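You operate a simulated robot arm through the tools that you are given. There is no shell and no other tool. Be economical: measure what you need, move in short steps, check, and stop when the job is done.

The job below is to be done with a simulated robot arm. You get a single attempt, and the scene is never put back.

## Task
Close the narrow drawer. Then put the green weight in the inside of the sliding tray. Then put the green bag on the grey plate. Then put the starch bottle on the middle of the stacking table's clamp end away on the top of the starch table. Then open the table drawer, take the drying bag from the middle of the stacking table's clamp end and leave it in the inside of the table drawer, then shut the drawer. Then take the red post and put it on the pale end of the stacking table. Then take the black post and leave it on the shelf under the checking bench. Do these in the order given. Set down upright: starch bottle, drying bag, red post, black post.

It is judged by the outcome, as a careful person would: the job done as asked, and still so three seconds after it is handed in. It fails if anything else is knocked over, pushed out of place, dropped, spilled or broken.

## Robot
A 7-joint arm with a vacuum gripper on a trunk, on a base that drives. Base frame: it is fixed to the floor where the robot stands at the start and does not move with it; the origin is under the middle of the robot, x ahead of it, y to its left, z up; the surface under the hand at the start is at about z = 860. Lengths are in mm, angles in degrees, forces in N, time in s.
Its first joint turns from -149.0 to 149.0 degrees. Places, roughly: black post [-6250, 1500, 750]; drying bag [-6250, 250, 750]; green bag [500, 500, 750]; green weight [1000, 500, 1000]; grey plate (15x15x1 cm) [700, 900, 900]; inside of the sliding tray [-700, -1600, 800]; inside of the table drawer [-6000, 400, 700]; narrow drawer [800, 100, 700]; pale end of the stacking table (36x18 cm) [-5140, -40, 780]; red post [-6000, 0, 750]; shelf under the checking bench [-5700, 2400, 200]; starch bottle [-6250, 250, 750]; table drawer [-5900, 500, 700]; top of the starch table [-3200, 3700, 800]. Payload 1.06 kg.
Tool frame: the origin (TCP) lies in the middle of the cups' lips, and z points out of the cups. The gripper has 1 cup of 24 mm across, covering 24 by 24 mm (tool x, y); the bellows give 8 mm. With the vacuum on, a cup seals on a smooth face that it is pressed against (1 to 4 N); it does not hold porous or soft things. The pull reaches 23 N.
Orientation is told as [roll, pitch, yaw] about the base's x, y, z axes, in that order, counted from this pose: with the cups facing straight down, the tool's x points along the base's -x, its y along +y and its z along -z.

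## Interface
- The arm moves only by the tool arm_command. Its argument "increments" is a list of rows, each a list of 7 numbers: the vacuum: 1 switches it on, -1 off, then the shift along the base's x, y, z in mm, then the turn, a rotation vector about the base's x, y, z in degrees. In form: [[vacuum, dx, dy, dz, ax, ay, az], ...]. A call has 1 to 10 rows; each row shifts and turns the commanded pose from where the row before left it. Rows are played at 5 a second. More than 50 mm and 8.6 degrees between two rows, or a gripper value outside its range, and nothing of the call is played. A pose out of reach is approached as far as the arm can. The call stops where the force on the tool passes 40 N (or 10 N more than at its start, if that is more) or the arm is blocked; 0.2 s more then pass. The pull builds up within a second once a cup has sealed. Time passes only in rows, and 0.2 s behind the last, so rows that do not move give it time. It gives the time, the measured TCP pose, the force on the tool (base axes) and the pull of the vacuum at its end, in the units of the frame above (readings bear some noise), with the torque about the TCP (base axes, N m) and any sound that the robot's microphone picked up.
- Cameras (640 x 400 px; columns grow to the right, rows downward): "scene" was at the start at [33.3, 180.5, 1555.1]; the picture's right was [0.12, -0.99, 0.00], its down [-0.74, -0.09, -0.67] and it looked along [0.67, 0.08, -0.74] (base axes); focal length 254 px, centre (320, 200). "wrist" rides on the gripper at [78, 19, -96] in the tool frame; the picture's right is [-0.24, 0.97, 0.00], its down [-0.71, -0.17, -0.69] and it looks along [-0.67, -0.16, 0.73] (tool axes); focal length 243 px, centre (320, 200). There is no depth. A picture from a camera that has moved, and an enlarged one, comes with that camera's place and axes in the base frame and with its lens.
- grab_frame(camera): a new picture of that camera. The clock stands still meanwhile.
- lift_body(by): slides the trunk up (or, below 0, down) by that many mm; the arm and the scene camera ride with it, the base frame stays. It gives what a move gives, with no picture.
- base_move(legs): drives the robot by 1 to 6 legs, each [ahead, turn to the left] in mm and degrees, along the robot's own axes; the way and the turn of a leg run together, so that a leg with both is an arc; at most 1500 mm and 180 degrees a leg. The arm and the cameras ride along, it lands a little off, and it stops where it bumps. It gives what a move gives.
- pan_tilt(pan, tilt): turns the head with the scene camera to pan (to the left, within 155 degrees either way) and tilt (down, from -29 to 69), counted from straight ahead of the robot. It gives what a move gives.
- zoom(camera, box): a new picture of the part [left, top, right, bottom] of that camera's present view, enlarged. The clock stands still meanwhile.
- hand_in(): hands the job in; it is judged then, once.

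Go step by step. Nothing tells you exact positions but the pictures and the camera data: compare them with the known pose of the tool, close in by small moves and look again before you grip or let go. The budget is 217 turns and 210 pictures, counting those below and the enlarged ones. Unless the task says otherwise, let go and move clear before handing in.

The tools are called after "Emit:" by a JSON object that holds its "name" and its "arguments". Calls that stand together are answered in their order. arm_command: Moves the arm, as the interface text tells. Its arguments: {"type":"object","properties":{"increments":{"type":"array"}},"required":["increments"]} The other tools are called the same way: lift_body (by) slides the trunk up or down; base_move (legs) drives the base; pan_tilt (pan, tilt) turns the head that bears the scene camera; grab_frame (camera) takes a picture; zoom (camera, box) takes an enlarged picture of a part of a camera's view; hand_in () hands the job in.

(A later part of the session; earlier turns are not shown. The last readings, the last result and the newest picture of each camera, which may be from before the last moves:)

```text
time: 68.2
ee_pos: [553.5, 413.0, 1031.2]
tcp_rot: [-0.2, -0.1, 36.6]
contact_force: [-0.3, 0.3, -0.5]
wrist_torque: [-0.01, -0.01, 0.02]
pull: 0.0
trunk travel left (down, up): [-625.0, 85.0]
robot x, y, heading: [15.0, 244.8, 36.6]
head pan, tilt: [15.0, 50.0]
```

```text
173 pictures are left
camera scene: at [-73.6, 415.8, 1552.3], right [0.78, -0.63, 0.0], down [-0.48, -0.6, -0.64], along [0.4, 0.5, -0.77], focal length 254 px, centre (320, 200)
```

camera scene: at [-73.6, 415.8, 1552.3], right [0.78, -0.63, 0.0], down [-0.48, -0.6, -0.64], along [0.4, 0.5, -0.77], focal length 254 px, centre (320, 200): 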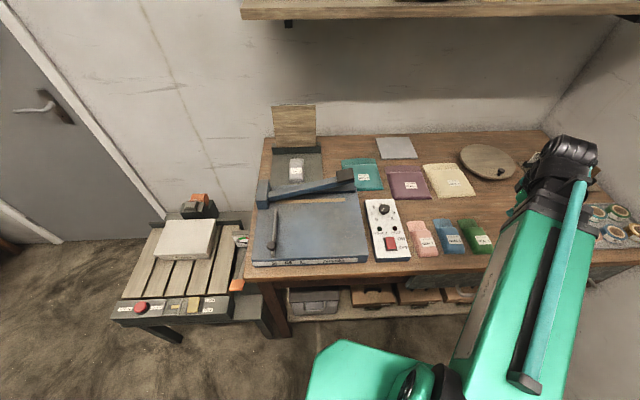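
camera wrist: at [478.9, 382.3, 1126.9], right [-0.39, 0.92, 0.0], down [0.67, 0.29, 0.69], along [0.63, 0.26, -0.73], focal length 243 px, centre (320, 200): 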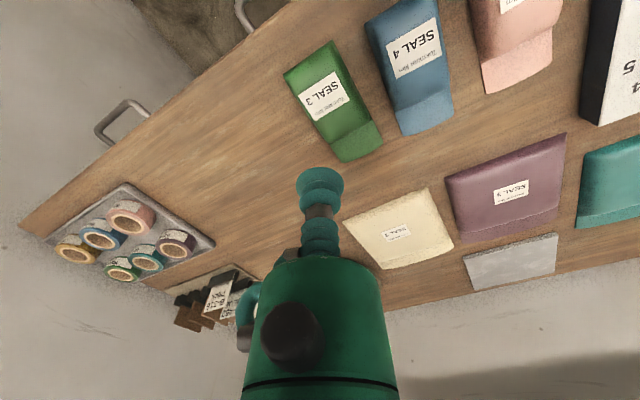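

The label is at about (563,416), z≈875. I'll move over it and descend to a check height.

Emit:
{"name": "arm_command", "arguments": {"increments": [[-1, 9, 3, -40, 0, 0, 0], [-1, 0, 0, -40, 0, 0, 0], [-1, 0, 0, -35, 0, 0, 0], [-1, 0, 0, 0, 0, 0, 0]]}}

Emit:
{"name": "grab_frame", "arguments": {"camera": "wrist"}}

Emit:
{"name": "zoom", "arguments": {"camera": "scene", "box": [420, 180, 560, 280]}}

```text
time: 69.2
ee_pos: [562.7, 415.4, 916.9]
tcp_rot: [-0.3, 0.0, 36.5]
contact_force: [-0.4, -0.1, -0.4]
wrist_torque: [-0.02, -0.04, 0.0]
pull: 0.1
trunk travel left (down, up): [-625.0, 85.0]
robot x, y, heading: [17.0, 243.4, 36.2]
head pan, tilt: [15.0, 50.0]
```

```text
172 pictures are left
camera wrist: at [487.5, 385.3, 1011.6], right [-0.39, 0.92, 0.0], down [0.67, 0.29, 0.69], along [0.63, 0.26, -0.73], focal length 243 px, centre (320, 200)
```

wrist: 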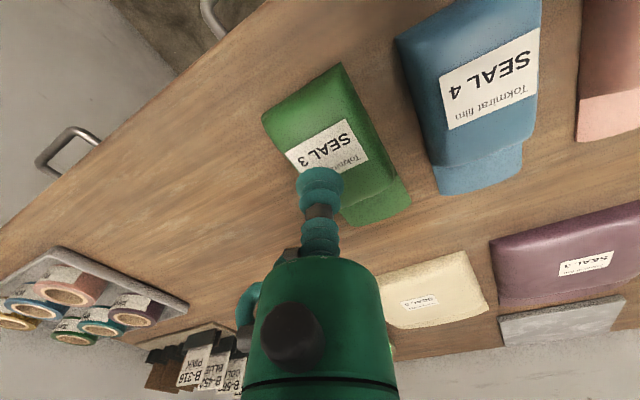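

```text
4.00 times, centred on (490, 230) of scene
camera zoom: at [-73.4, 416.1, 1552.2], right [0.78, -0.63, 0.0], down [-0.48, -0.6, -0.64], along [0.4, 0.5, -0.77], focal length 1016 px, centre (-360, 80)
```

zoom: 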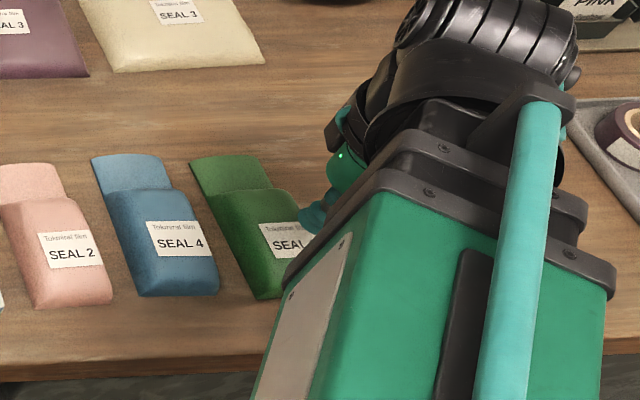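

The axis falls close to the label's centre. I'll shift (-2,+4), switch the vacuum on and come down slowly.

Emit:
{"name": "arm_command", "arguments": {"increments": [[1, -2, 4, -15, 0, 0, 0], [1, 0, 0, -8, 0, 0, 0], [1, 0, 0, -3, 0, 0, 0], [1, 0, 0, -3, 0, 0, 0]]}}

Emit:
{"name": "arm_command", "arguments": {"increments": [[1, 0, 0, -2, 0, 0, 0], [1, 0, 0, 0, 0, 0, 0]]}}

```text
time: 70.2
ee_pos: [559.3, 420.6, 887.0]
tcp_rot: [-0.3, -0.1, 36.3]
contact_force: [2.5, 2.3, 16.6]
wrist_torque: [0.05, 0.03, -0.04]
pull: 23.5
trunk travel left (down, up): [-625.0, 85.0]
robot x, y, heading: [15.4, 244.7, 36.0]
head pan, tilt: [15.0, 50.0]
```

```text
time: 70.8
ee_pos: [560.4, 419.3, 885.6]
tcp_rot: [-0.3, 0.1, 36.4]
contact_force: [4.5, 1.4, 14.0]
wrist_torque: [0.02, 0.03, -0.01]
pull: 22.9
trunk travel left (down, up): [-625.0, 85.0]
robot x, y, heading: [15.5, 243.2, 36.0]
head pan, tilt: [15.0, 50.0]
```

Held. I'll lift the bag and carry it over the grey plate at about (711,884).

Emit:
{"name": "arm_command", "arguments": {"increments": [[1, 0, 0, 15, 0, 0, 0], [1, 0, 0, 30, 0, 0, 0], [1, 0, 0, 40, 0, 0, 0], [1, 10, 30, 35, 0, 0, 0], [1, 15, 45, 0, 0, 0, 0], [1, 15, 45, 0, 0, 0, 0], [1, 15, 45, 0, 0, 0, 0], [1, 15, 45, 0, 0, 0, 0], [1, 15, 45, 0, 0, 0, 0], [1, 15, 45, 0, 0, 0, 0]]}}

Emit:
{"name": "arm_command", "arguments": {"increments": [[1, 15, 45, 0, 0, 0, 0], [1, 15, 45, 0, 0, 0, 0], [1, 15, 45, 0, 0, 0, 0], [1, 6, 25, 0, 0, 0, 0], [1, 0, 0, 0, 0, 0, 0]]}}

Emit:
{"name": "grab_frame", "arguments": {"camera": "wrist"}}

Emit:
{"name": "zoom", "arguments": {"camera": "scene", "box": [320, 100, 480, 220]}}

```text
time: 73.0
ee_pos: [659.6, 721.2, 1003.5]
tcp_rot: [-0.3, 0.0, 36.5]
contact_force: [0.6, 0.0, -1.3]
wrist_torque: [-0.04, 0.04, 0.03]
pull: 23.4
trunk travel left (down, up): [-625.0, 85.0]
robot x, y, heading: [14.0, 244.8, 36.4]
head pan, tilt: [15.0, 50.0]
```

```text
time: 74.2
ee_pos: [709.8, 880.5, 1006.1]
tcp_rot: [-0.2, 0.0, 36.3]
contact_force: [-0.1, -0.5, -0.7]
wrist_torque: [-0.03, -0.01, 0.0]
pull: 23.1
trunk travel left (down, up): [-625.0, 85.0]
robot x, y, heading: [14.5, 245.8, 36.4]
head pan, tilt: [15.0, 50.0]
```

```text
170 pictures are left
camera wrist: at [635.7, 849.7, 1100.6], right [-0.39, 0.92, 0.0], down [0.67, 0.29, 0.69], along [0.63, 0.26, -0.73], focal length 243 px, centre (320, 200)
```

wrist: 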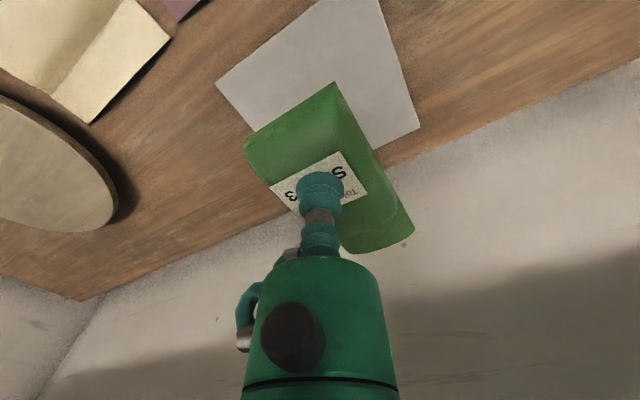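

```text
3.33 times, centred on (400, 160) of scene
camera zoom: at [-73.6, 416.0, 1552.2], right [0.78, -0.63, 0.0], down [-0.48, -0.6, -0.64], along [0.4, 0.5, -0.77], focal length 847 px, centre (53, 333)
```

zoom: 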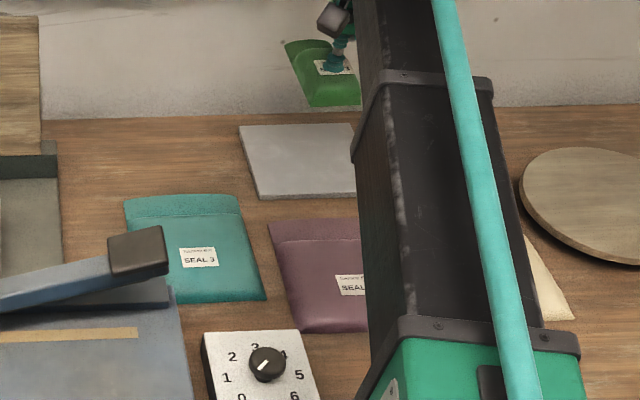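

The plate's centre comes out at about (720,888). I'll shift and lower slowly until contact.

Emit:
{"name": "arm_command", "arguments": {"increments": [[1, 9, 5, -30, 0, 0, 0], [1, 0, 0, -40, 0, 0, 0], [1, 0, 0, -15, 0, 0, 0], [1, 0, 0, -8, 0, 0, 0], [1, 0, 0, 0, 0, 0, 0]]}}

Emit:
{"name": "grab_frame", "arguments": {"camera": "wrist"}}

Emit:
{"name": "zoom", "arguments": {"camera": "scene", "box": [320, 100, 480, 220]}}

```text
time: 75.4
ee_pos: [719.0, 885.1, 911.9]
tcp_rot: [-0.1, 0.0, 36.4]
contact_force: [-0.1, 0.0, -1.4]
wrist_torque: [0.02, 0.01, 0.02]
pull: 22.7
trunk travel left (down, up): [-625.0, 85.0]
robot x, y, heading: [14.9, 244.7, 36.1]
head pan, tilt: [15.0, 50.0]
```

```text
168 pictures are left
camera wrist: at [645.3, 854.3, 1007.3], right [-0.39, 0.92, 0.0], down [0.67, 0.29, 0.69], along [0.63, 0.26, -0.73], focal length 243 px, centre (320, 200)
```

wrist: 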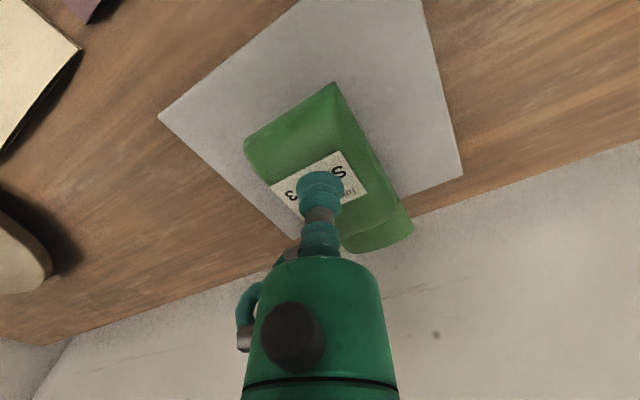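

```text
3.33 times, centred on (400, 160) of scene
camera zoom: at [-73.5, 416.1, 1552.2], right [0.78, -0.63, 0.0], down [-0.48, -0.6, -0.64], along [0.4, 0.5, -0.77], focal length 847 px, centre (53, 333)
```

zoom: 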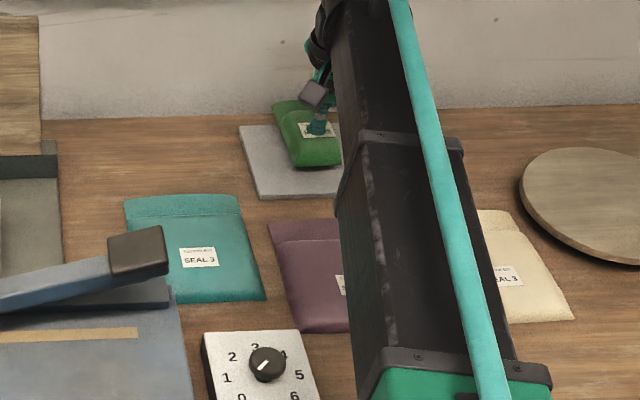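

The bag sits slightly towards the back of the plate; I'll pull it 22 mm nearer and lower it to contact.

Emit:
{"name": "arm_command", "arguments": {"increments": [[1, -13, -18, 0, 0, 0, 0], [1, 0, 0, -6, 0, 0, 0], [1, 0, 0, -4, 0, 0, 0], [1, 0, 0, -3, 0, 0, 0]]}}

Emit:
{"name": "arm_command", "arguments": {"increments": [[1, 0, 0, -3, 0, 0, 0], [1, 0, 0, 0, 0, 0, 0]]}}

```text
time: 76.4
ee_pos: [707.1, 866.7, 898.1]
tcp_rot: [-0.3, 0.0, 36.4]
contact_force: [0.5, 0.8, 1.1]
wrist_torque: [0.0, 0.05, -0.01]
pull: 22.6
trunk travel left (down, up): [-625.0, 85.0]
robot x, y, heading: [13.5, 245.0, 36.5]
head pan, tilt: [15.0, 50.0]
```

```text
time: 77.0
ee_pos: [705.8, 866.2, 896.6]
tcp_rot: [-0.2, 0.0, 36.4]
contact_force: [0.3, 0.6, 10.7]
wrist_torque: [0.03, 0.06, -0.03]
pull: 22.5
trunk travel left (down, up): [-625.0, 85.0]
robot x, y, heading: [12.1, 243.3, 36.1]
head pan, tilt: [15.0, 50.0]
```

Contact felt on the plate. I'll release and rise.

Emit:
{"name": "arm_command", "arguments": {"increments": [[-1, 0, 0, 1, 0, 0, 0], [-1, 0, 0, 0, 0, 0, 0], [-1, 0, 0, 0, 0, 0, 0], [-1, 0, 0, 0, 0, 0, 0], [-1, 0, 0, 8, 0, 0, 0], [-1, 0, 0, 40, 0, 0, 0], [-1, 0, 0, 40, 0, 0, 0], [-1, 0, 0, 45, 0, 0, 0], [-1, -20, -20, 35, 0, 0, 0]]}}

Emit:
{"name": "grab_frame", "arguments": {"camera": "wrist"}}

Emit:
{"name": "zoom", "arguments": {"camera": "scene", "box": [320, 100, 480, 220]}}

```text
time: 79.0
ee_pos: [685.4, 847.0, 1066.7]
tcp_rot: [-0.1, 0.0, 36.4]
contact_force: [-0.2, -0.8, -0.4]
wrist_torque: [0.02, -0.01, 0.01]
pull: 0.0
trunk travel left (down, up): [-625.0, 85.0]
robot x, y, heading: [16.1, 244.3, 36.2]
head pan, tilt: [15.0, 50.0]
```

```text
166 pictures are left
camera wrist: at [611.0, 816.5, 1161.6], right [-0.39, 0.92, 0.0], down [0.67, 0.29, 0.69], along [0.63, 0.26, -0.73], focal length 243 px, centre (320, 200)
```

wrist: 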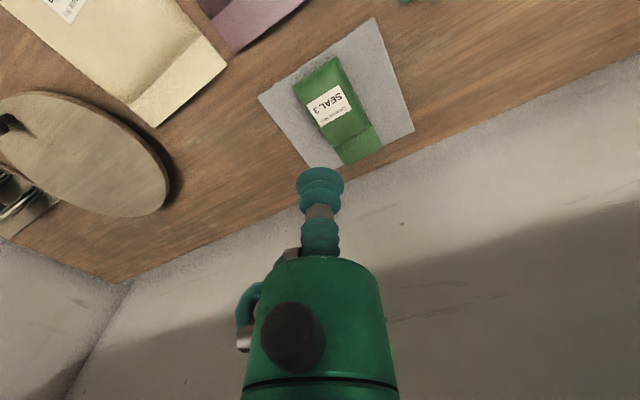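

```text
3.33 times, centred on (400, 160) of scene
camera zoom: at [-74.0, 415.7, 1552.2], right [0.78, -0.63, 0.0], down [-0.48, -0.6, -0.64], along [0.4, 0.5, -0.77], focal length 847 px, centre (53, 333)
```

zoom: 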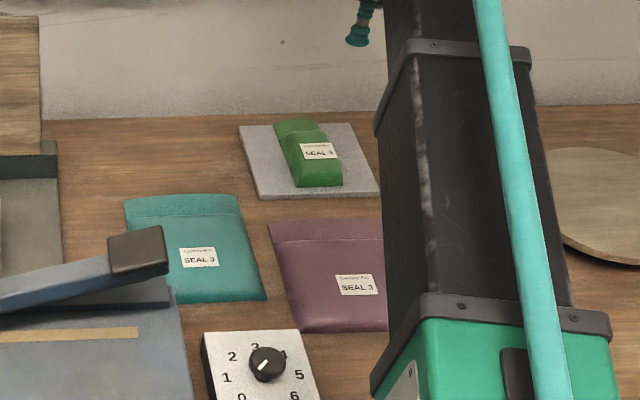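

The bag lies fully on the plate. I'll retract the arm, back off, and turn toward -x to look at the far area.

Emit:
{"name": "arm_command", "arguments": {"increments": [[-1, -30, -38, 10, 0, 0, 0], [-1, -30, -38, 10, 0, 0, 0], [-1, -31, -38, 0, 0, 0, 0], [-1, -31, -38, 0, 0, 0, 0], [-1, -31, -38, 0, 0, 0, 0], [-1, -31, -38, 0, 0, 0, 0], [-1, -31, -38, 0, 0, 0, 0]]}}

Emit:
{"name": "base_move", "arguments": {"legs": [[-900, 0], [0, 144]]}}

Emit:
{"name": "pan_tilt", "arguments": {"pan": 0, "tilt": 20}}

Emit:
{"name": "grab_frame", "arguments": {"camera": "scene"}}

Emit:
{"name": "pan_tilt", "arguments": {"pan": -45, "tilt": 20}}

Emit:
{"name": "grab_frame", "arguments": {"camera": "scene"}}

```text
time: 80.6
ee_pos: [471.5, 580.5, 1084.8]
tcp_rot: [-0.3, -0.1, 36.5]
contact_force: [-0.3, -0.2, 0.1]
wrist_torque: [-0.04, -0.02, 0.02]
pull: 0.0
trunk travel left (down, up): [-625.0, 85.0]
robot x, y, heading: [15.1, 243.3, 36.1]
head pan, tilt: [15.0, 50.0]
```

```text
time: 91.2
ee_pos: [-1279.0, -284.5, 1086.0]
tcp_rot: [-0.2, -0.1, -179.9]
contact_force: [-0.3, 0.3, 0.0]
wrist_torque: [0.03, -0.02, -0.01]
pull: 0.1
trunk travel left (down, up): [-625.0, 85.0]
robot x, y, heading: [-711.3, -284.0, 179.6]
head pan, tilt: [15.0, 50.0]
```

```text
time: 92.2
ee_pos: [-1278.5, -284.3, 1086.7]
tcp_rot: [-0.2, 0.0, -179.9]
contact_force: [-0.8, 0.7, 1.0]
wrist_torque: [0.03, -0.01, 0.03]
pull: 0.0
trunk travel left (down, up): [-625.0, 85.0]
robot x, y, heading: [-710.4, -284.9, 179.8]
head pan, tilt: [0.0, 20.0]
```

```text
164 pictures are left
camera scene: at [-760.1, -453.5, 1597.7], right [0.0, 1.0, 0.0], down [0.34, 0.0, -0.94], along [-0.94, 0.0, -0.34], focal length 254 px, centre (320, 200)
```

scene: 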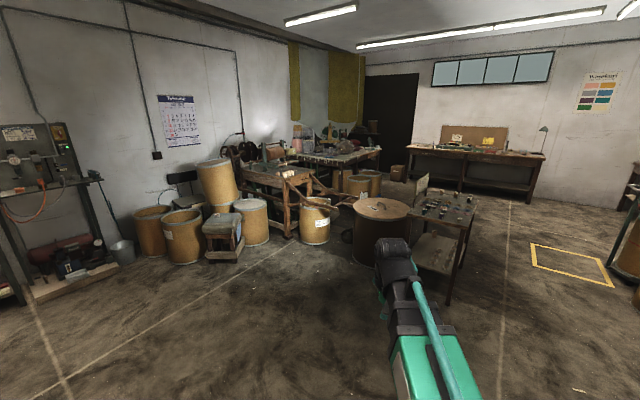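

```text
time: 93.3
ee_pos: [-1278.1, -284.6, 1085.2]
tcp_rot: [-0.2, 0.0, -179.8]
contact_force: [0.5, 0.0, -0.4]
wrist_torque: [-0.02, -0.01, 0.01]
pull: 0.1
trunk travel left (down, up): [-625.0, 85.0]
robot x, y, heading: [-713.1, -286.5, 179.9]
head pan, tilt: [-45.0, 20.0]
```

```text
163 pictures are left
camera scene: at [-732.7, -387.8, 1597.8], right [0.71, 0.71, 0.0], down [0.24, -0.24, -0.94], along [-0.66, 0.67, -0.34], focal length 254 px, centre (320, 200)
```

scene: 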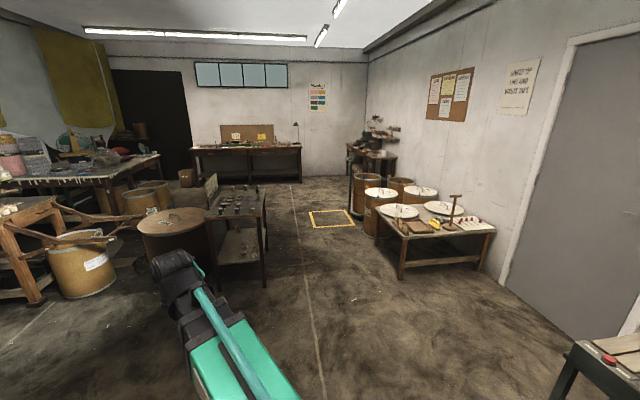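

The room's axes are rotated: bench directions t=(-0.81,0.58) and n=(0.58,0.81). I'll drive along the clear floor lane between the drums and look again near the stacking table.

Emit:
{"name": "base_move", "arguments": {"legs": [[0, -53], [1140, 0], [0, 17.6], [1500, 0]]}}

Emit:
{"name": "pan_tilt", "arguments": {"pan": 20, "tilt": 22}}

Emit:
{"name": "grab_frame", "arguments": {"camera": "scene"}}

```text
time: 109.5
ee_pos: [-3047.5, 1878.4, 1085.1]
tcp_rot: [-0.2, 0.1, 143.2]
contact_force: [0.1, 0.3, 0.0]
wrist_torque: [0.01, -0.01, -0.02]
pull: 0.1
trunk travel left (down, up): [-625.0, 85.0]
robot x, y, heading: [-2592.5, 1537.7, 142.8]
head pan, tilt: [-45.0, 20.0]
```

```text
time: 110.9
ee_pos: [-3047.0, 1878.8, 1085.3]
tcp_rot: [-0.2, -0.1, 143.1]
contact_force: [0.3, 0.0, 0.1]
wrist_torque: [-0.01, 0.02, 0.0]
pull: 0.0
trunk travel left (down, up): [-625.0, 85.0]
robot x, y, heading: [-2594.1, 1538.1, 142.7]
head pan, tilt: [20.0, 22.0]
```

```text
162 pictures are left
camera scene: at [-2750.1, 1403.5, 1594.6], right [0.29, 0.96, 0.0], down [0.36, -0.11, -0.93], along [-0.89, 0.27, -0.37], focal length 254 px, centre (320, 200)
```

scene: 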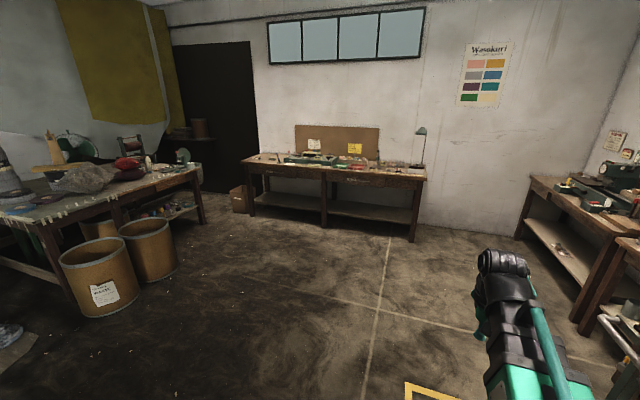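

The stacking table is the cluttered one on the left, with two drums in front of it. I'll keep to the open lane, then angle in towards its clamp end.

Emit:
{"name": "base_move", "arguments": {"legs": [[0, 4], [996, 0], [0, 65], [1500, 0]]}}

Emit:
{"name": "pan_tilt", "arguments": {"pan": 10, "tilt": 35}}

Emit:
{"name": "grab_frame", "arguments": {"camera": "scene"}}

```text
time: 126.5
ee_pos: [-5185.3, 979.4, 1086.1]
tcp_rot: [-0.3, 0.0, -147.5]
contact_force: [0.4, 0.4, -0.1]
wrist_torque: [-0.02, 0.0, 0.0]
pull: 0.1
trunk travel left (down, up): [-625.0, 85.0]
robot x, y, heading: [-4707.4, 1286.0, -147.7]
head pan, tilt: [20.0, 22.0]
```

```text
time: 127.2
ee_pos: [-5184.6, 979.3, 1086.2]
tcp_rot: [-0.3, 0.0, -147.4]
contact_force: [-0.3, -0.8, -0.7]
wrist_torque: [0.0, 0.0, -0.01]
pull: 0.1
trunk travel left (down, up): [-625.0, 85.0]
robot x, y, heading: [-4707.7, 1284.6, -147.6]
head pan, tilt: [10.0, 35.0]
```

```text
161 pictures are left
camera scene: at [-4642.7, 1105.9, 1574.0], right [-0.67, 0.74, 0.0], down [0.42, 0.39, -0.82], along [-0.61, -0.55, -0.57], focal length 254 px, centre (320, 200)
```

scene: 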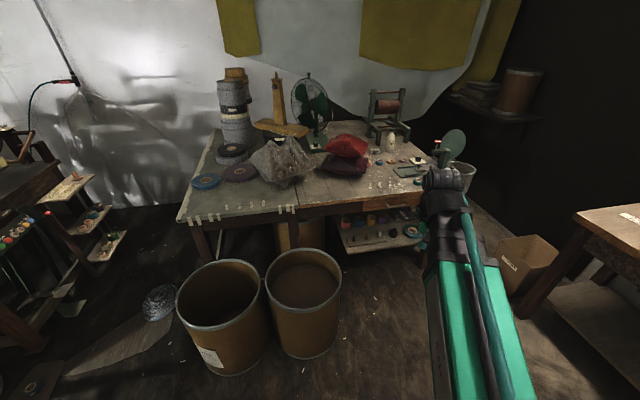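

Emit:
{"name": "zoom", "arguments": {"camera": "scene", "box": [170, 60, 330, 230]}}

Emit:
{"name": "zoom", "arguments": {"camera": "scene", "box": [310, 60, 480, 260]}}

```text
2.35 times, centred on (250, 145) of scene
camera zoom: at [-4642.7, 1105.9, 1574.0], right [-0.67, 0.74, 0.0], down [0.42, 0.39, -0.82], along [-0.61, -0.55, -0.57], focal length 598 px, centre (485, 329)
```

zoom: 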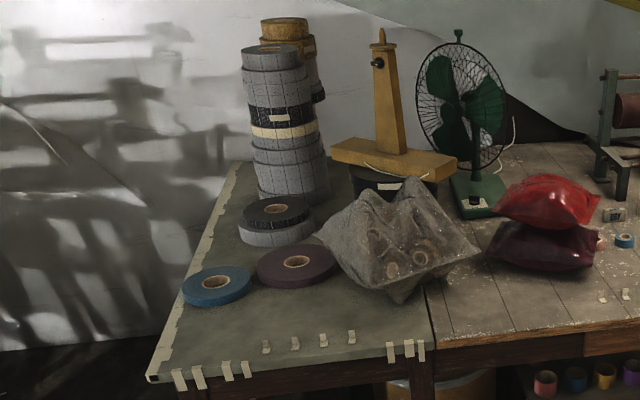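

```text
2.00 times, centred on (395, 160) of scene
camera zoom: at [-4642.7, 1105.9, 1574.0], right [-0.67, 0.74, 0.0], down [0.42, 0.39, -0.82], along [-0.61, -0.55, -0.57], focal length 508 px, centre (170, 280)
```

zoom: 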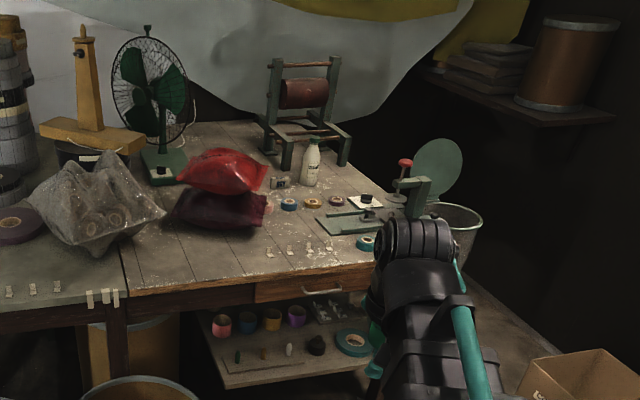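

The starch bottle is at about (-6304,315), with the drying bag beside it. I'll raise the hand and drive closer to the clamp end.

Emit:
{"name": "arm_command", "arguments": {"increments": [[-1, 0, 0, 40, 0, 0, 0], [-1, 0, 0, 40, 0, 0, 0], [-1, 0, 0, 20, 0, 0, 0]]}}

Emit:
{"name": "base_move", "arguments": {"legs": [[0, -10.7], [900, 0], [0, 21]]}}

Emit:
{"name": "pan_tilt", "arguments": {"pan": 10, "tilt": 45}}

Emit:
{"name": "grab_frame", "arguments": {"camera": "scene"}}

Emit:
{"name": "grab_frame", "arguments": {"camera": "wrist"}}

```text
time: 127.9
ee_pos: [-5187.1, 977.2, 1173.1]
tcp_rot: [-0.3, -0.7, -147.4]
contact_force: [-6.2, -4.1, -13.3]
wrist_torque: [-0.14, 0.34, -0.05]
pull: 0.0
trunk travel left (down, up): [-625.0, 85.0]
robot x, y, heading: [-4703.4, 1280.4, -147.4]
head pan, tilt: [10.0, 35.0]
stopped in row 3: the force on the tool passed its limit at 58 N (the readings are from after the stop); the commanded pose is now the measured one
```

```text
time: 134.5
ee_pos: [-5963.8, 561.6, 1174.2]
tcp_rot: [-0.3, -0.7, -137.0]
contact_force: [-8.9, -9.8, -28.4]
wrist_torque: [-0.46, 1.03, -0.19]
pull: 0.0
trunk travel left (down, up): [-625.0, 85.0]
robot x, y, heading: [-5543.9, 951.0, -137.3]
head pan, tilt: [10.0, 35.0]
```

```text
time: 135.3
ee_pos: [-5964.3, 560.7, 1172.6]
tcp_rot: [-0.3, -0.8, -137.0]
contact_force: [-6.5, -5.9, -16.8]
wrist_torque: [-0.28, 0.52, -0.06]
pull: 0.1
trunk travel left (down, up): [-625.0, 85.0]
robot x, y, heading: [-5546.1, 955.9, -137.3]
head pan, tilt: [10.0, 45.0]
```

```text
158 pictures are left
camera scene: at [-5448.2, 791.8, 1559.2], right [-0.8, 0.6, 0.0], down [0.43, 0.56, -0.71], along [-0.43, -0.56, -0.71], focal length 254 px, centre (320, 200)
```

scene: 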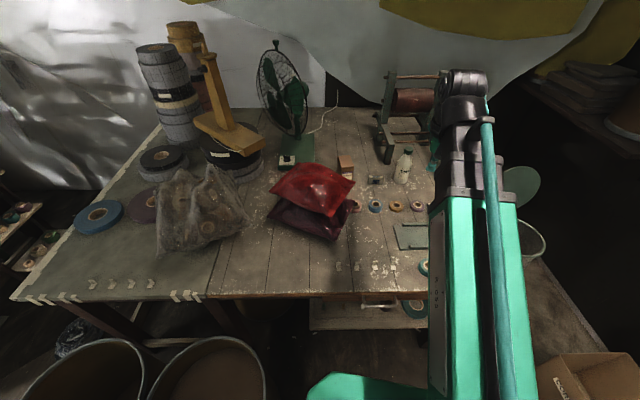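

```text
157 pictures are left
camera wrist: at [-5893.2, 601.4, 1268.0], right [0.49, -0.87, 0.0], down [-0.63, -0.35, 0.7], along [-0.61, -0.34, -0.72], focal length 243 px, centre (320, 200)
```

wrist: 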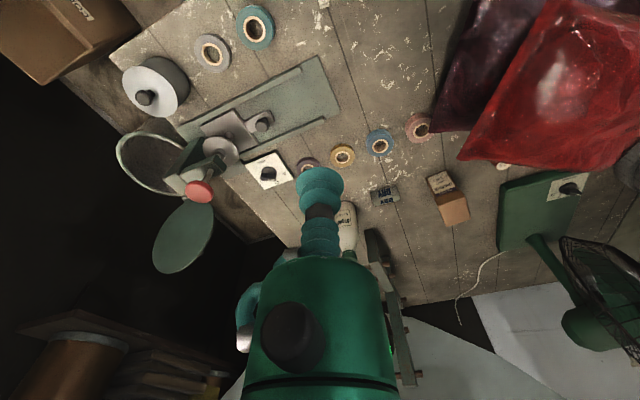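

The force came from the arm being folded too tight at that height, so I'll lower it and move out a bit. Then I'll look closely at the clamp end.

Emit:
{"name": "arm_command", "arguments": {"increments": [[-1, -10, -10, -30, 0, 0, 0], [-1, -10, -10, -30, 0, 0, 0]]}}

Emit:
{"name": "zoom", "arguments": {"camera": "scene", "box": [260, 100, 460, 300]}}

Emit:
{"name": "zoom", "arguments": {"camera": "wrist", "box": [230, 80, 510, 280]}}

```text
time: 135.9
ee_pos: [-5984.9, 540.5, 1113.3]
tcp_rot: [-0.2, -0.7, -137.0]
contact_force: [-0.6, -0.5, 0.7]
wrist_torque: [-0.01, -0.03, -0.01]
pull: 0.0
trunk travel left (down, up): [-625.0, 85.0]
robot x, y, heading: [-5546.2, 948.4, -136.9]
head pan, tilt: [10.0, 45.0]
```

```text
2.00 times, centred on (360, 200) of scene
camera zoom: at [-5448.4, 791.6, 1559.2], right [-0.8, 0.6, 0.0], down [0.43, 0.56, -0.71], along [-0.43, -0.56, -0.71], focal length 508 px, centre (240, 200)
```

zoom: 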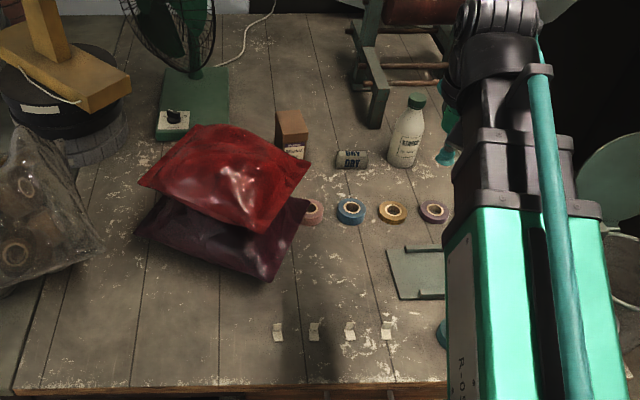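

```text
2.00 times, centred on (370, 180) of wrist
camera zoom: at [-5914.2, 581.5, 1207.7], right [0.49, -0.87, 0.0], down [-0.63, -0.35, 0.69], along [-0.61, -0.34, -0.72], focal length 485 px, centre (220, 240)
```

zoom: 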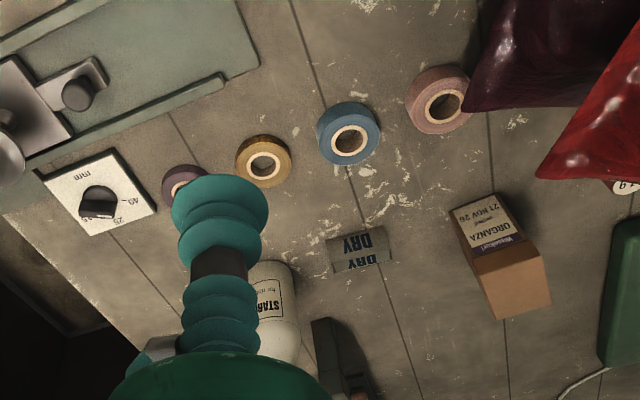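

The "DRY" bag stands beside the starch bottle. I'll swing the hand left to uncover the bottle and the winder next to it.

Emit:
{"name": "arm_command", "arguments": {"increments": [[-1, 35, -25, 0, 0, 0, 0], [-1, 35, -25, 0, 0, 0, 0], [-1, 35, -25, 0, 0, 0, 0], [-1, 35, -25, 0, 0, 0, 0], [-1, 35, -25, 0, 0, 0, 0]]}}

Emit:
{"name": "zoom", "arguments": {"camera": "scene", "box": [340, 50, 540, 250]}}

Emit:
{"name": "grab_frame", "arguments": {"camera": "wrist"}}

```text
time: 137.1
ee_pos: [-5808.5, 416.8, 1114.4]
tcp_rot: [-0.4, -0.7, -136.9]
contact_force: [-0.6, 0.3, -0.5]
wrist_torque: [0.0, 0.01, 0.05]
pull: 0.2
trunk travel left (down, up): [-625.0, 85.0]
robot x, y, heading: [-5549.2, 948.7, -137.2]
head pan, tilt: [10.0, 45.0]
```

```text
2.00 times, centred on (440, 150) of scene
camera zoom: at [-5447.9, 791.6, 1559.1], right [-0.8, 0.6, 0.0], down [0.43, 0.56, -0.71], along [-0.43, -0.56, -0.71], focal length 508 px, centre (80, 300)
```

zoom: 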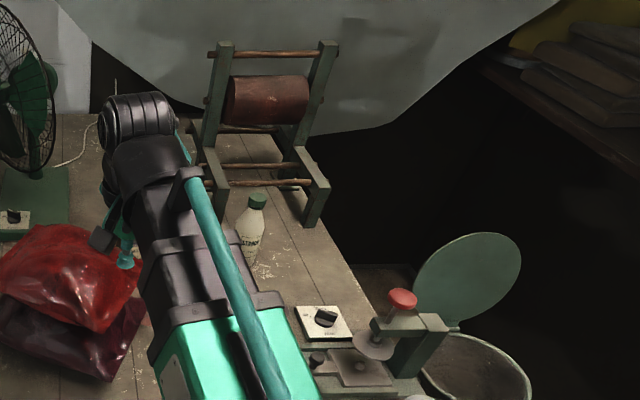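

```text
153 pictures are left
camera wrist: at [-5737.9, 456.5, 1207.8], right [0.49, -0.87, 0.0], down [-0.63, -0.35, 0.69], along [-0.61, -0.34, -0.72], focal length 243 px, centre (320, 200)
```

wrist: 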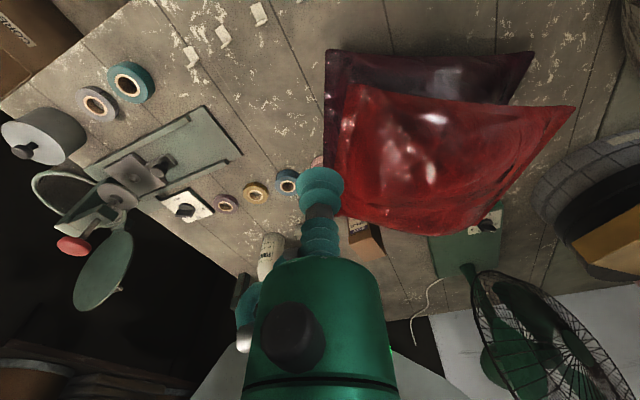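

The bottle stands clear of the winder, but it's about 995 mm away, so I'll drive 120 mm closer and bring the hand over it.

Emit:
{"name": "base_move", "arguments": {"legs": [[120, 0]]}}

Emit:
{"name": "arm_command", "arguments": {"increments": [[-1, -46, -2, 0, 0, 0, 0], [-1, -46, -2, 0, 0, 0, 0], [-1, -46, -2, 0, 0, 0, 0], [-1, -46, -2, 0, 0, 0, 0], [-1, -46, -2, 0, 0, 0, 0], [-1, -46, -2, 0, 0, 0, 0], [-1, -46, -2, 0, 0, 0, 0], [-1, -46, -2, 0, 0, 0, 0]]}}

Emit:
{"name": "grab_frame", "arguments": {"camera": "wrist"}}

Emit:
{"name": "zoom", "arguments": {"camera": "scene", "box": [340, 50, 540, 250]}}

```text
time: 138.3
ee_pos: [-5897.8, 334.2, 1113.1]
tcp_rot: [-0.3, -0.8, -137.0]
contact_force: [-0.9, -1.0, -0.3]
wrist_torque: [0.0, 0.01, -0.02]
pull: 0.1
trunk travel left (down, up): [-625.0, 85.0]
robot x, y, heading: [-5636.6, 871.1, -137.6]
head pan, tilt: [10.0, 45.0]
```

```text
time: 140.1
ee_pos: [-6268.8, 317.0, 1113.4]
tcp_rot: [-0.2, -0.7, -136.9]
contact_force: [0.1, 0.2, -0.2]
wrist_torque: [0.01, -0.03, 0.02]
pull: 0.1
trunk travel left (down, up): [-625.0, 85.0]
robot x, y, heading: [-5637.3, 867.5, -137.4]
head pan, tilt: [10.0, 45.0]
```

```text
152 pictures are left
camera wrist: at [-6197.0, 357.6, 1208.1], right [0.49, -0.87, 0.0], down [-0.63, -0.35, 0.69], along [-0.61, -0.34, -0.72], focal length 243 px, centre (320, 200)
```

wrist: 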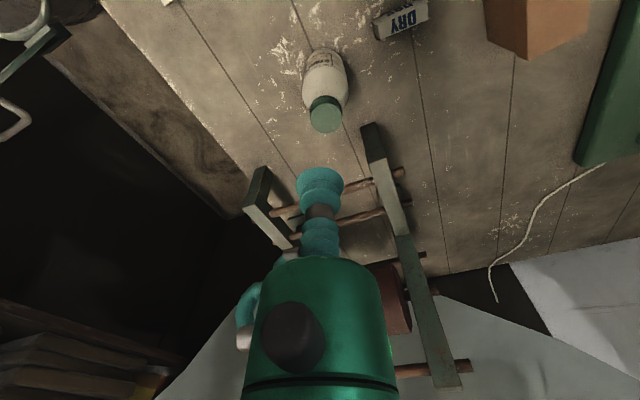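

```text
2.00 times, centred on (440, 150) of scene
camera zoom: at [-5537.5, 709.6, 1559.2], right [-0.8, 0.6, 0.0], down [0.43, 0.56, -0.71], along [-0.43, -0.56, -0.71], focal length 508 px, centre (80, 300)
```

zoom: 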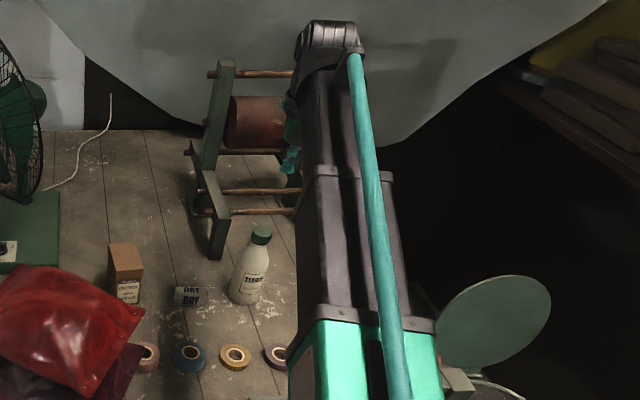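

The cap's top is at (-6301,293,951), clear of the winder. I'll move over it and descend.

Emit:
{"name": "arm_command", "arguments": {"increments": [[-1, -32, -24, 0, 0, 0, 0], [-1, 0, 0, -45, 0, 0, 0], [-1, 0, 0, -45, 0, 0, 0], [-1, 0, 0, -40, 0, 0, 0], [-1, 0, 0, 0, 0, 0, 0]]}}

Emit:
{"name": "grab_frame", "arguments": {"camera": "wrist"}}

Emit:
{"name": "zoom", "arguments": {"camera": "scene", "box": [360, 70, 480, 220]}}

```text
time: 141.3
ee_pos: [-6299.0, 295.1, 982.8]
tcp_rot: [-0.3, -0.7, -137.1]
contact_force: [0.1, 0.0, 1.2]
wrist_torque: [-0.01, -0.02, 0.01]
pull: 0.0
trunk travel left (down, up): [-625.0, 85.0]
robot x, y, heading: [-5632.0, 868.2, -137.4]
head pan, tilt: [10.0, 45.0]
```

```text
150 pictures are left
camera wrist: at [-6228.0, 334.4, 1077.5], right [0.49, -0.87, 0.0], down [-0.63, -0.35, 0.69], along [-0.61, -0.34, -0.72], focal length 243 px, centre (320, 200)
```

wrist: 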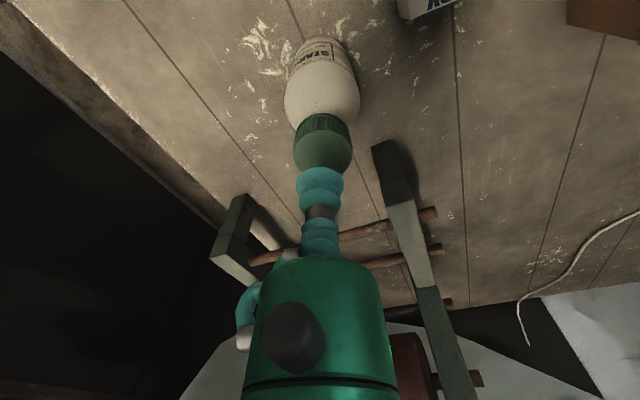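

```text
2.67 times, centred on (420, 145) of scene
camera zoom: at [-5536.9, 709.7, 1559.1], right [-0.8, 0.6, 0.0], down [0.43, 0.56, -0.71], along [-0.43, -0.56, -0.71], focal length 678 px, centre (53, 347)
```

zoom: 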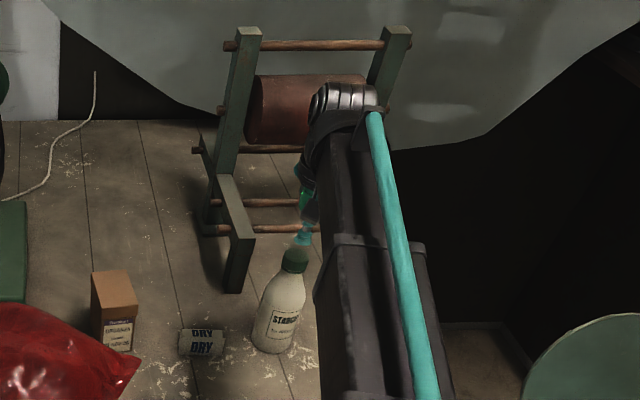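

Well centred. I'll press gently on the cap with the vacuum on.

Emit:
{"name": "arm_command", "arguments": {"increments": [[1, -1, -1, -18, 0, 0, 0], [1, 0, 0, -7, 0, 0, 0], [1, 0, 0, -3, 0, 0, 0], [1, 0, 0, -2, 0, 0, 0], [1, 0, 0, 0, 0, 0, 0]]}}

```text
time: 142.5
ee_pos: [-6298.9, 294.6, 954.9]
tcp_rot: [-0.3, -0.7, -137.1]
contact_force: [-2.6, -1.1, 15.3]
wrist_torque: [0.0, -0.02, 0.05]
pull: 22.3
trunk travel left (down, up): [-625.0, 85.0]
robot x, y, heading: [-5637.4, 864.4, -137.0]
head pan, tilt: [10.0, 45.0]
```

Emit:
{"name": "arm_command", "arguments": {"increments": [[1, 0, 0, 5, 0, 0, 0], [1, 0, 0, 10, 0, 0, 0], [1, 0, 0, 15, 0, 0, 0], [1, 0, 0, 20, 0, 0, 0], [1, 0, 0, 0, 0, 0, 0]]}}

Emit:
{"name": "grab_frame", "arguments": {"camera": "wrist"}}

Emit:
{"name": "zoom", "arguments": {"camera": "scene", "box": [360, 70, 480, 220]}}

```text
time: 143.7
ee_pos: [-6300.3, 292.2, 1004.0]
tcp_rot: [-0.3, -0.7, -137.0]
contact_force: [-0.5, 1.2, -3.0]
wrist_torque: [-0.04, -0.01, 0.02]
pull: 22.9
trunk travel left (down, up): [-625.0, 85.0]
robot x, y, heading: [-5636.7, 869.9, -137.1]
head pan, tilt: [10.0, 45.0]
```

```text
148 pictures are left
camera wrist: at [-6228.8, 333.2, 1097.9], right [0.49, -0.87, 0.0], down [-0.63, -0.36, 0.69], along [-0.61, -0.34, -0.72], focal length 243 px, centre (320, 200)
```

wrist: 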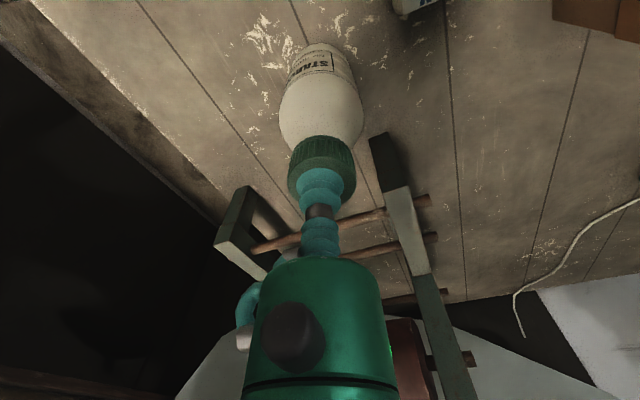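

```text
2.67 times, centred on (420, 145) of scene
camera zoom: at [-5537.1, 709.5, 1559.1], right [-0.8, 0.6, 0.0], down [0.43, 0.56, -0.71], along [-0.43, -0.56, -0.71], focal length 678 px, centre (53, 347)
```

zoom: 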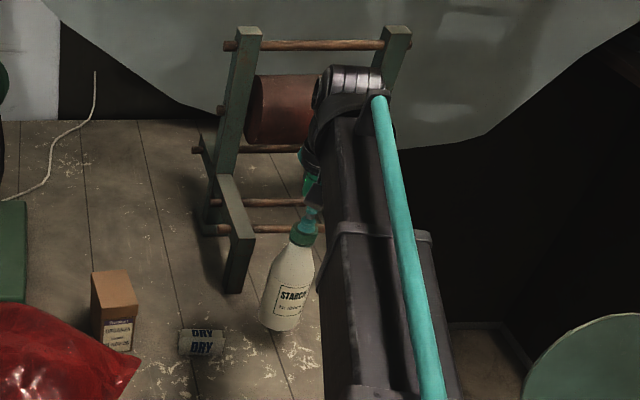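

The bottle is held (≈2.5 N). I'll raise it and retract toward the robot.

Emit:
{"name": "arm_command", "arguments": {"increments": [[1, 0, 0, 30, 0, 0, 0], [1, 10, 10, 30, 0, 0, 0], [1, 30, 22, 20, 0, 0, 0], [1, 32, 24, 10, 0, 0, 0], [1, 32, 24, 0, 0, 0, 0], [1, 32, 24, 0, 0, 0, 0], [1, 32, 24, 0, 0, 0, 0], [1, 32, 24, 0, 0, 0, 0], [1, 20, 15, 0, 0, 0, 0]]}}

Emit:
{"name": "pan_tilt", "arguments": {"pan": -140, "tilt": 22}}

Emit:
{"name": "grab_frame", "arguments": {"camera": "scene"}}

Emit:
{"name": "pan_tilt", "arguments": {"pan": -70, "tilt": 30}}

Emit:
{"name": "grab_frame", "arguments": {"camera": "scene"}}

```text
time: 145.7
ee_pos: [-6079.1, 461.4, 1093.2]
tcp_rot: [-0.3, -0.7, -137.0]
contact_force: [0.5, 0.1, -3.1]
wrist_torque: [0.03, 0.05, 0.03]
pull: 23.2
trunk travel left (down, up): [-625.0, 85.0]
robot x, y, heading: [-5636.1, 867.0, -137.2]
head pan, tilt: [10.0, 45.0]
```

```text
time: 148.1
ee_pos: [-6081.0, 459.7, 1093.3]
tcp_rot: [-0.3, -0.7, -137.1]
contact_force: [-0.7, -0.6, -2.6]
wrist_torque: [0.03, 0.03, -0.01]
pull: 23.1
trunk travel left (down, up): [-625.0, 85.0]
robot x, y, heading: [-5635.7, 868.7, -137.3]
head pan, tilt: [-140.0, 22.0]
```

```text
146 pictures are left
camera scene: at [-5476.3, 866.4, 1594.6], right [0.99, -0.12, 0.0], down [-0.05, -0.37, -0.93], along [0.12, 0.92, -0.37], focal length 254 px, centre (320, 200)
```

scene: 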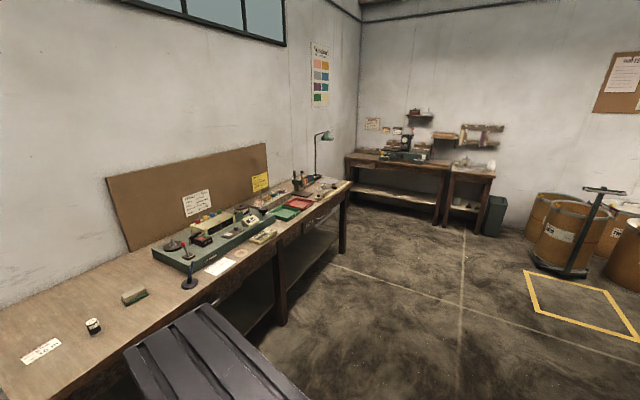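

```text
time: 149.5
ee_pos: [-6080.2, 459.8, 1093.8]
tcp_rot: [-0.4, -0.6, -137.0]
contact_force: [-0.5, 0.1, -2.6]
wrist_torque: [-0.02, 0.01, 0.0]
pull: 23.0
trunk travel left (down, up): [-625.0, 85.0]
robot x, y, heading: [-5634.7, 864.8, -137.3]
head pan, tilt: [-70.0, 30.0]
```

```text
145 pictures are left
camera scene: at [-5568.3, 815.7, 1581.7], right [0.46, 0.89, 0.0], down [0.44, -0.23, -0.87], along [-0.77, 0.4, -0.5], focal length 254 px, centre (320, 200)
```

scene: 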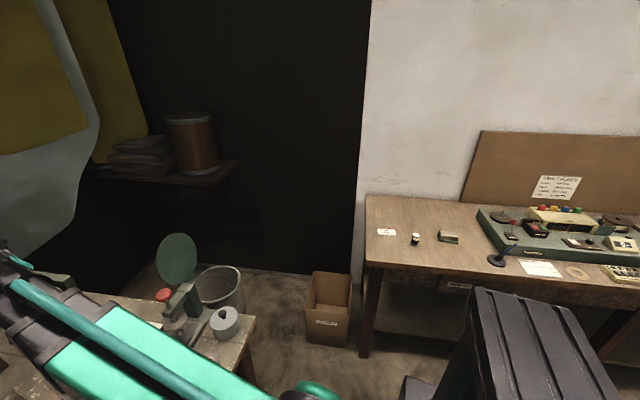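

The starch table is the small pale one beside the corner table. The black post stands on the left end of the checking bench. I'll reverse out, turn around by the left and drive towards the starch table.

Emit:
{"name": "base_move", "arguments": {"legs": [[-600, 0], [0, 93], [0, 93], [1500, 0], [300, 0]]}}

Emit:
{"name": "pan_tilt", "arguments": {"pan": 0, "tilt": 30}}

Emit:
{"name": "grab_frame", "arguments": {"camera": "scene"}}

```text
time: 169.4
ee_pos: [-3601.3, 3081.8, 1092.0]
tcp_rot: [-0.3, -0.7, 48.8]
contact_force: [0.0, 0.1, -3.4]
wrist_torque: [-0.03, -0.03, -0.01]
pull: 23.1
trunk travel left (down, up): [-625.0, 85.0]
robot x, y, heading: [-4000.5, 2631.3, 48.6]
head pan, tilt: [-70.0, 30.0]
```

```text
time: 170.8
ee_pos: [-3601.0, 3081.0, 1093.6]
tcp_rot: [-0.3, -0.8, 48.8]
contact_force: [-0.5, 0.0, -2.8]
wrist_torque: [0.0, 0.01, -0.01]
pull: 22.9
trunk travel left (down, up): [-625.0, 85.0]
robot x, y, heading: [-4001.8, 2628.7, 48.3]
head pan, tilt: [0.0, 30.0]
```

```text
144 pictures are left
camera scene: at [-4099.2, 2779.0, 1581.7], right [0.75, -0.66, 0.0], down [-0.33, -0.37, -0.87], along [0.57, 0.65, -0.5], focal length 254 px, centre (320, 200)
```

scene: 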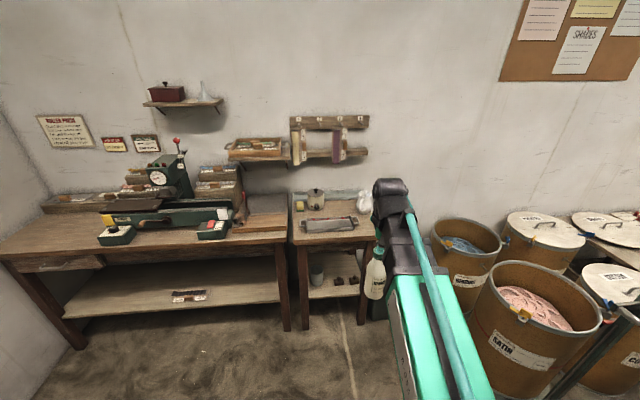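

Emit:
{"name": "zoom", "arguments": {"camera": "scene", "box": [270, 140, 410, 280]}}

Emit:
{"name": "grab_frame", "arguments": {"camera": "wrist"}}

```text
2.86 times, centred on (340, 210) of scene
camera zoom: at [-4099.2, 2779.0, 1581.7], right [0.75, -0.66, 0.0], down [-0.33, -0.37, -0.87], along [0.57, 0.65, -0.5], focal length 726 px, centre (263, 171)
```

zoom: 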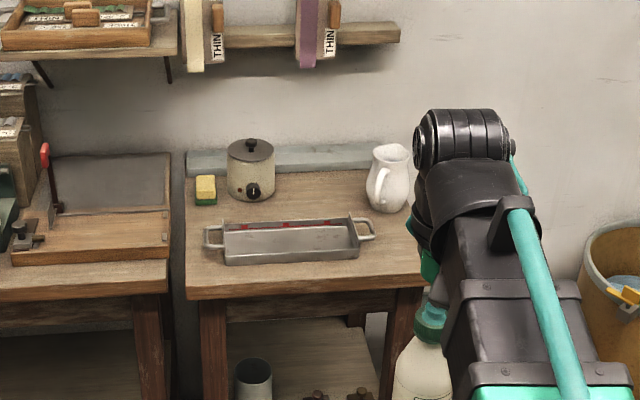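

```text
142 pictures are left
camera wrist: at [-3668.7, 3034.7, 1187.4], right [-0.58, 0.82, 0.0], down [0.59, 0.42, 0.69], along [0.57, 0.4, -0.72], focal length 243 px, centre (320, 200)
```

wrist: 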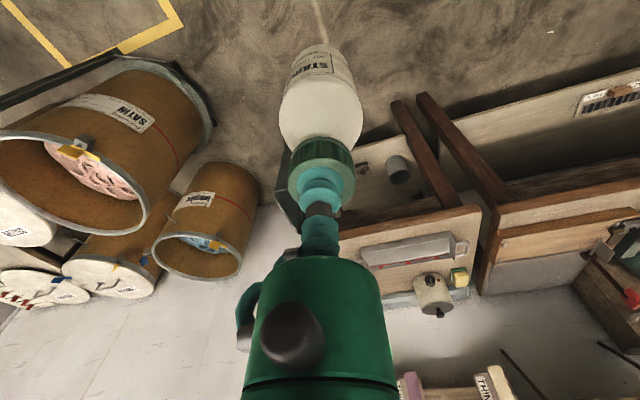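

There is a free spot between the pot and the pitcher, behind the metal tray, at about (-3196,3629). I'll drive up square to the table.

Emit:
{"name": "base_move", "arguments": {"legs": [[0, -4], [420, 0], [0, 10]]}}

Emit:
{"name": "pan_tilt", "arguments": {"pan": 0, "tilt": 40}}

Emit:
{"name": "grab_frame", "arguments": {"camera": "scene"}}

Emit:
{"name": "grab_frame", "arguments": {"camera": "wrist"}}

```text
time: 174.6
ee_pos: [-3349.0, 3415.0, 1092.5]
tcp_rot: [-0.3, -0.7, 54.7]
contact_force: [0.3, -0.4, -3.2]
wrist_torque: [-0.03, -0.02, 0.01]
pull: 22.8
trunk travel left (down, up): [-625.0, 85.0]
robot x, y, heading: [-3702.3, 2929.5, 54.6]
head pan, tilt: [0.0, 30.0]
```

```text
time: 175.3
ee_pos: [-3349.3, 3416.5, 1093.6]
tcp_rot: [-0.3, -0.7, 54.7]
contact_force: [0.6, -0.2, -2.7]
wrist_torque: [-0.01, 0.01, -0.02]
pull: 23.3
trunk travel left (down, up): [-625.0, 85.0]
robot x, y, heading: [-3698.4, 2927.9, 54.6]
head pan, tilt: [0.0, 40.0]
```

```text
141 pictures are left
camera scene: at [-3815.4, 3059.3, 1566.4], right [0.81, -0.58, 0.0], down [-0.37, -0.52, -0.77], along [0.45, 0.62, -0.64], focal length 254 px, centre (320, 200)
```

scene: 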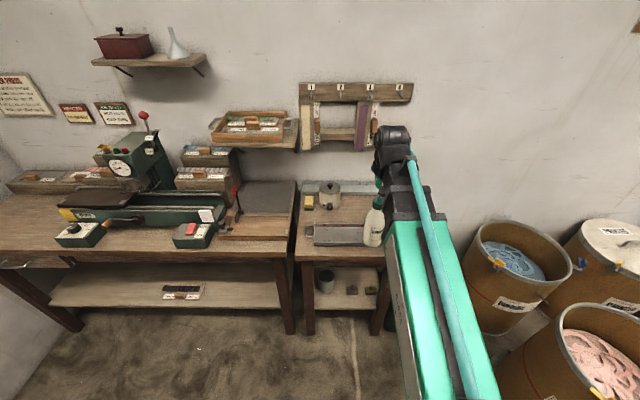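

```text
140 pictures are left
camera wrist: at [-3410.8, 3362.9, 1187.3], right [-0.66, 0.75, 0.0], down [0.54, 0.47, 0.69], along [0.52, 0.46, -0.72], focal length 243 px, centre (320, 200)
```

wrist: 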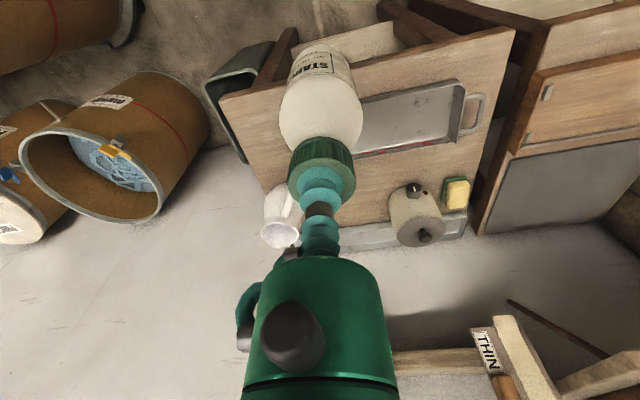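

The free gap is centred at about (-3200,3624). I'll raise the bottle slightly and move it over, then check.

Emit:
{"name": "arm_command", "arguments": {"increments": [[1, 10, 14, 35, 0, 0, 0], [1, 27, 39, 5, 0, 0, 0], [1, 28, 39, 0, 0, 0, 0], [1, 28, 39, 0, 0, 0, 0], [1, 28, 39, 0, 0, 0, 0], [1, 28, 38, 0, 0, 0, 0], [1, 0, 0, 0, 0, 0, 0]]}}

Emit:
{"name": "grab_frame", "arguments": {"camera": "wrist"}}

Emit:
{"name": "zoom", "arguments": {"camera": "scene", "box": [280, 100, 440, 280]}}

```text
time: 176.9
ee_pos: [-3199.6, 3623.8, 1133.8]
tcp_rot: [-0.2, -0.6, 54.7]
contact_force: [-1.0, 0.1, -2.8]
wrist_torque: [-0.02, 0.01, -0.03]
pull: 23.1
trunk travel left (down, up): [-625.0, 85.0]
robot x, y, heading: [-3700.4, 2928.1, 54.5]
head pan, tilt: [0.0, 40.0]
```

```text
139 pictures are left
camera wrist: at [-3261.9, 3570.2, 1227.5], right [-0.66, 0.75, 0.0], down [0.54, 0.47, 0.69], along [0.52, 0.46, -0.72], focal length 243 px, centre (320, 200)
```

wrist: 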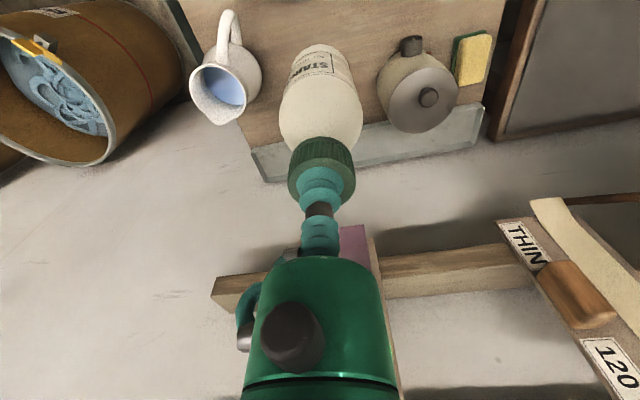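

```text
2.22 times, centred on (360, 190) of scene
camera zoom: at [-3815.4, 3059.1, 1566.4], right [0.81, -0.58, 0.0], down [-0.37, -0.52, -0.77], along [0.44, 0.62, -0.64], focal length 565 px, centre (231, 222)
```

zoom: 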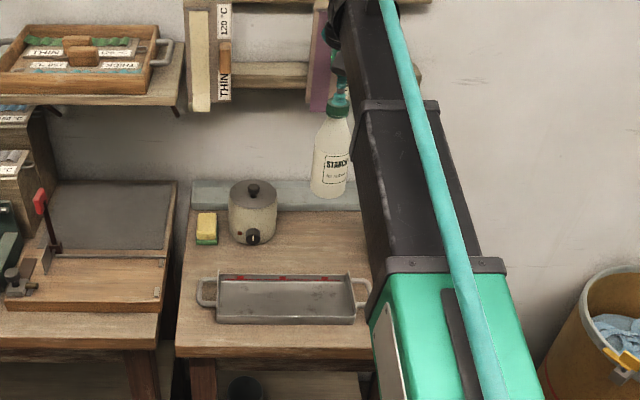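

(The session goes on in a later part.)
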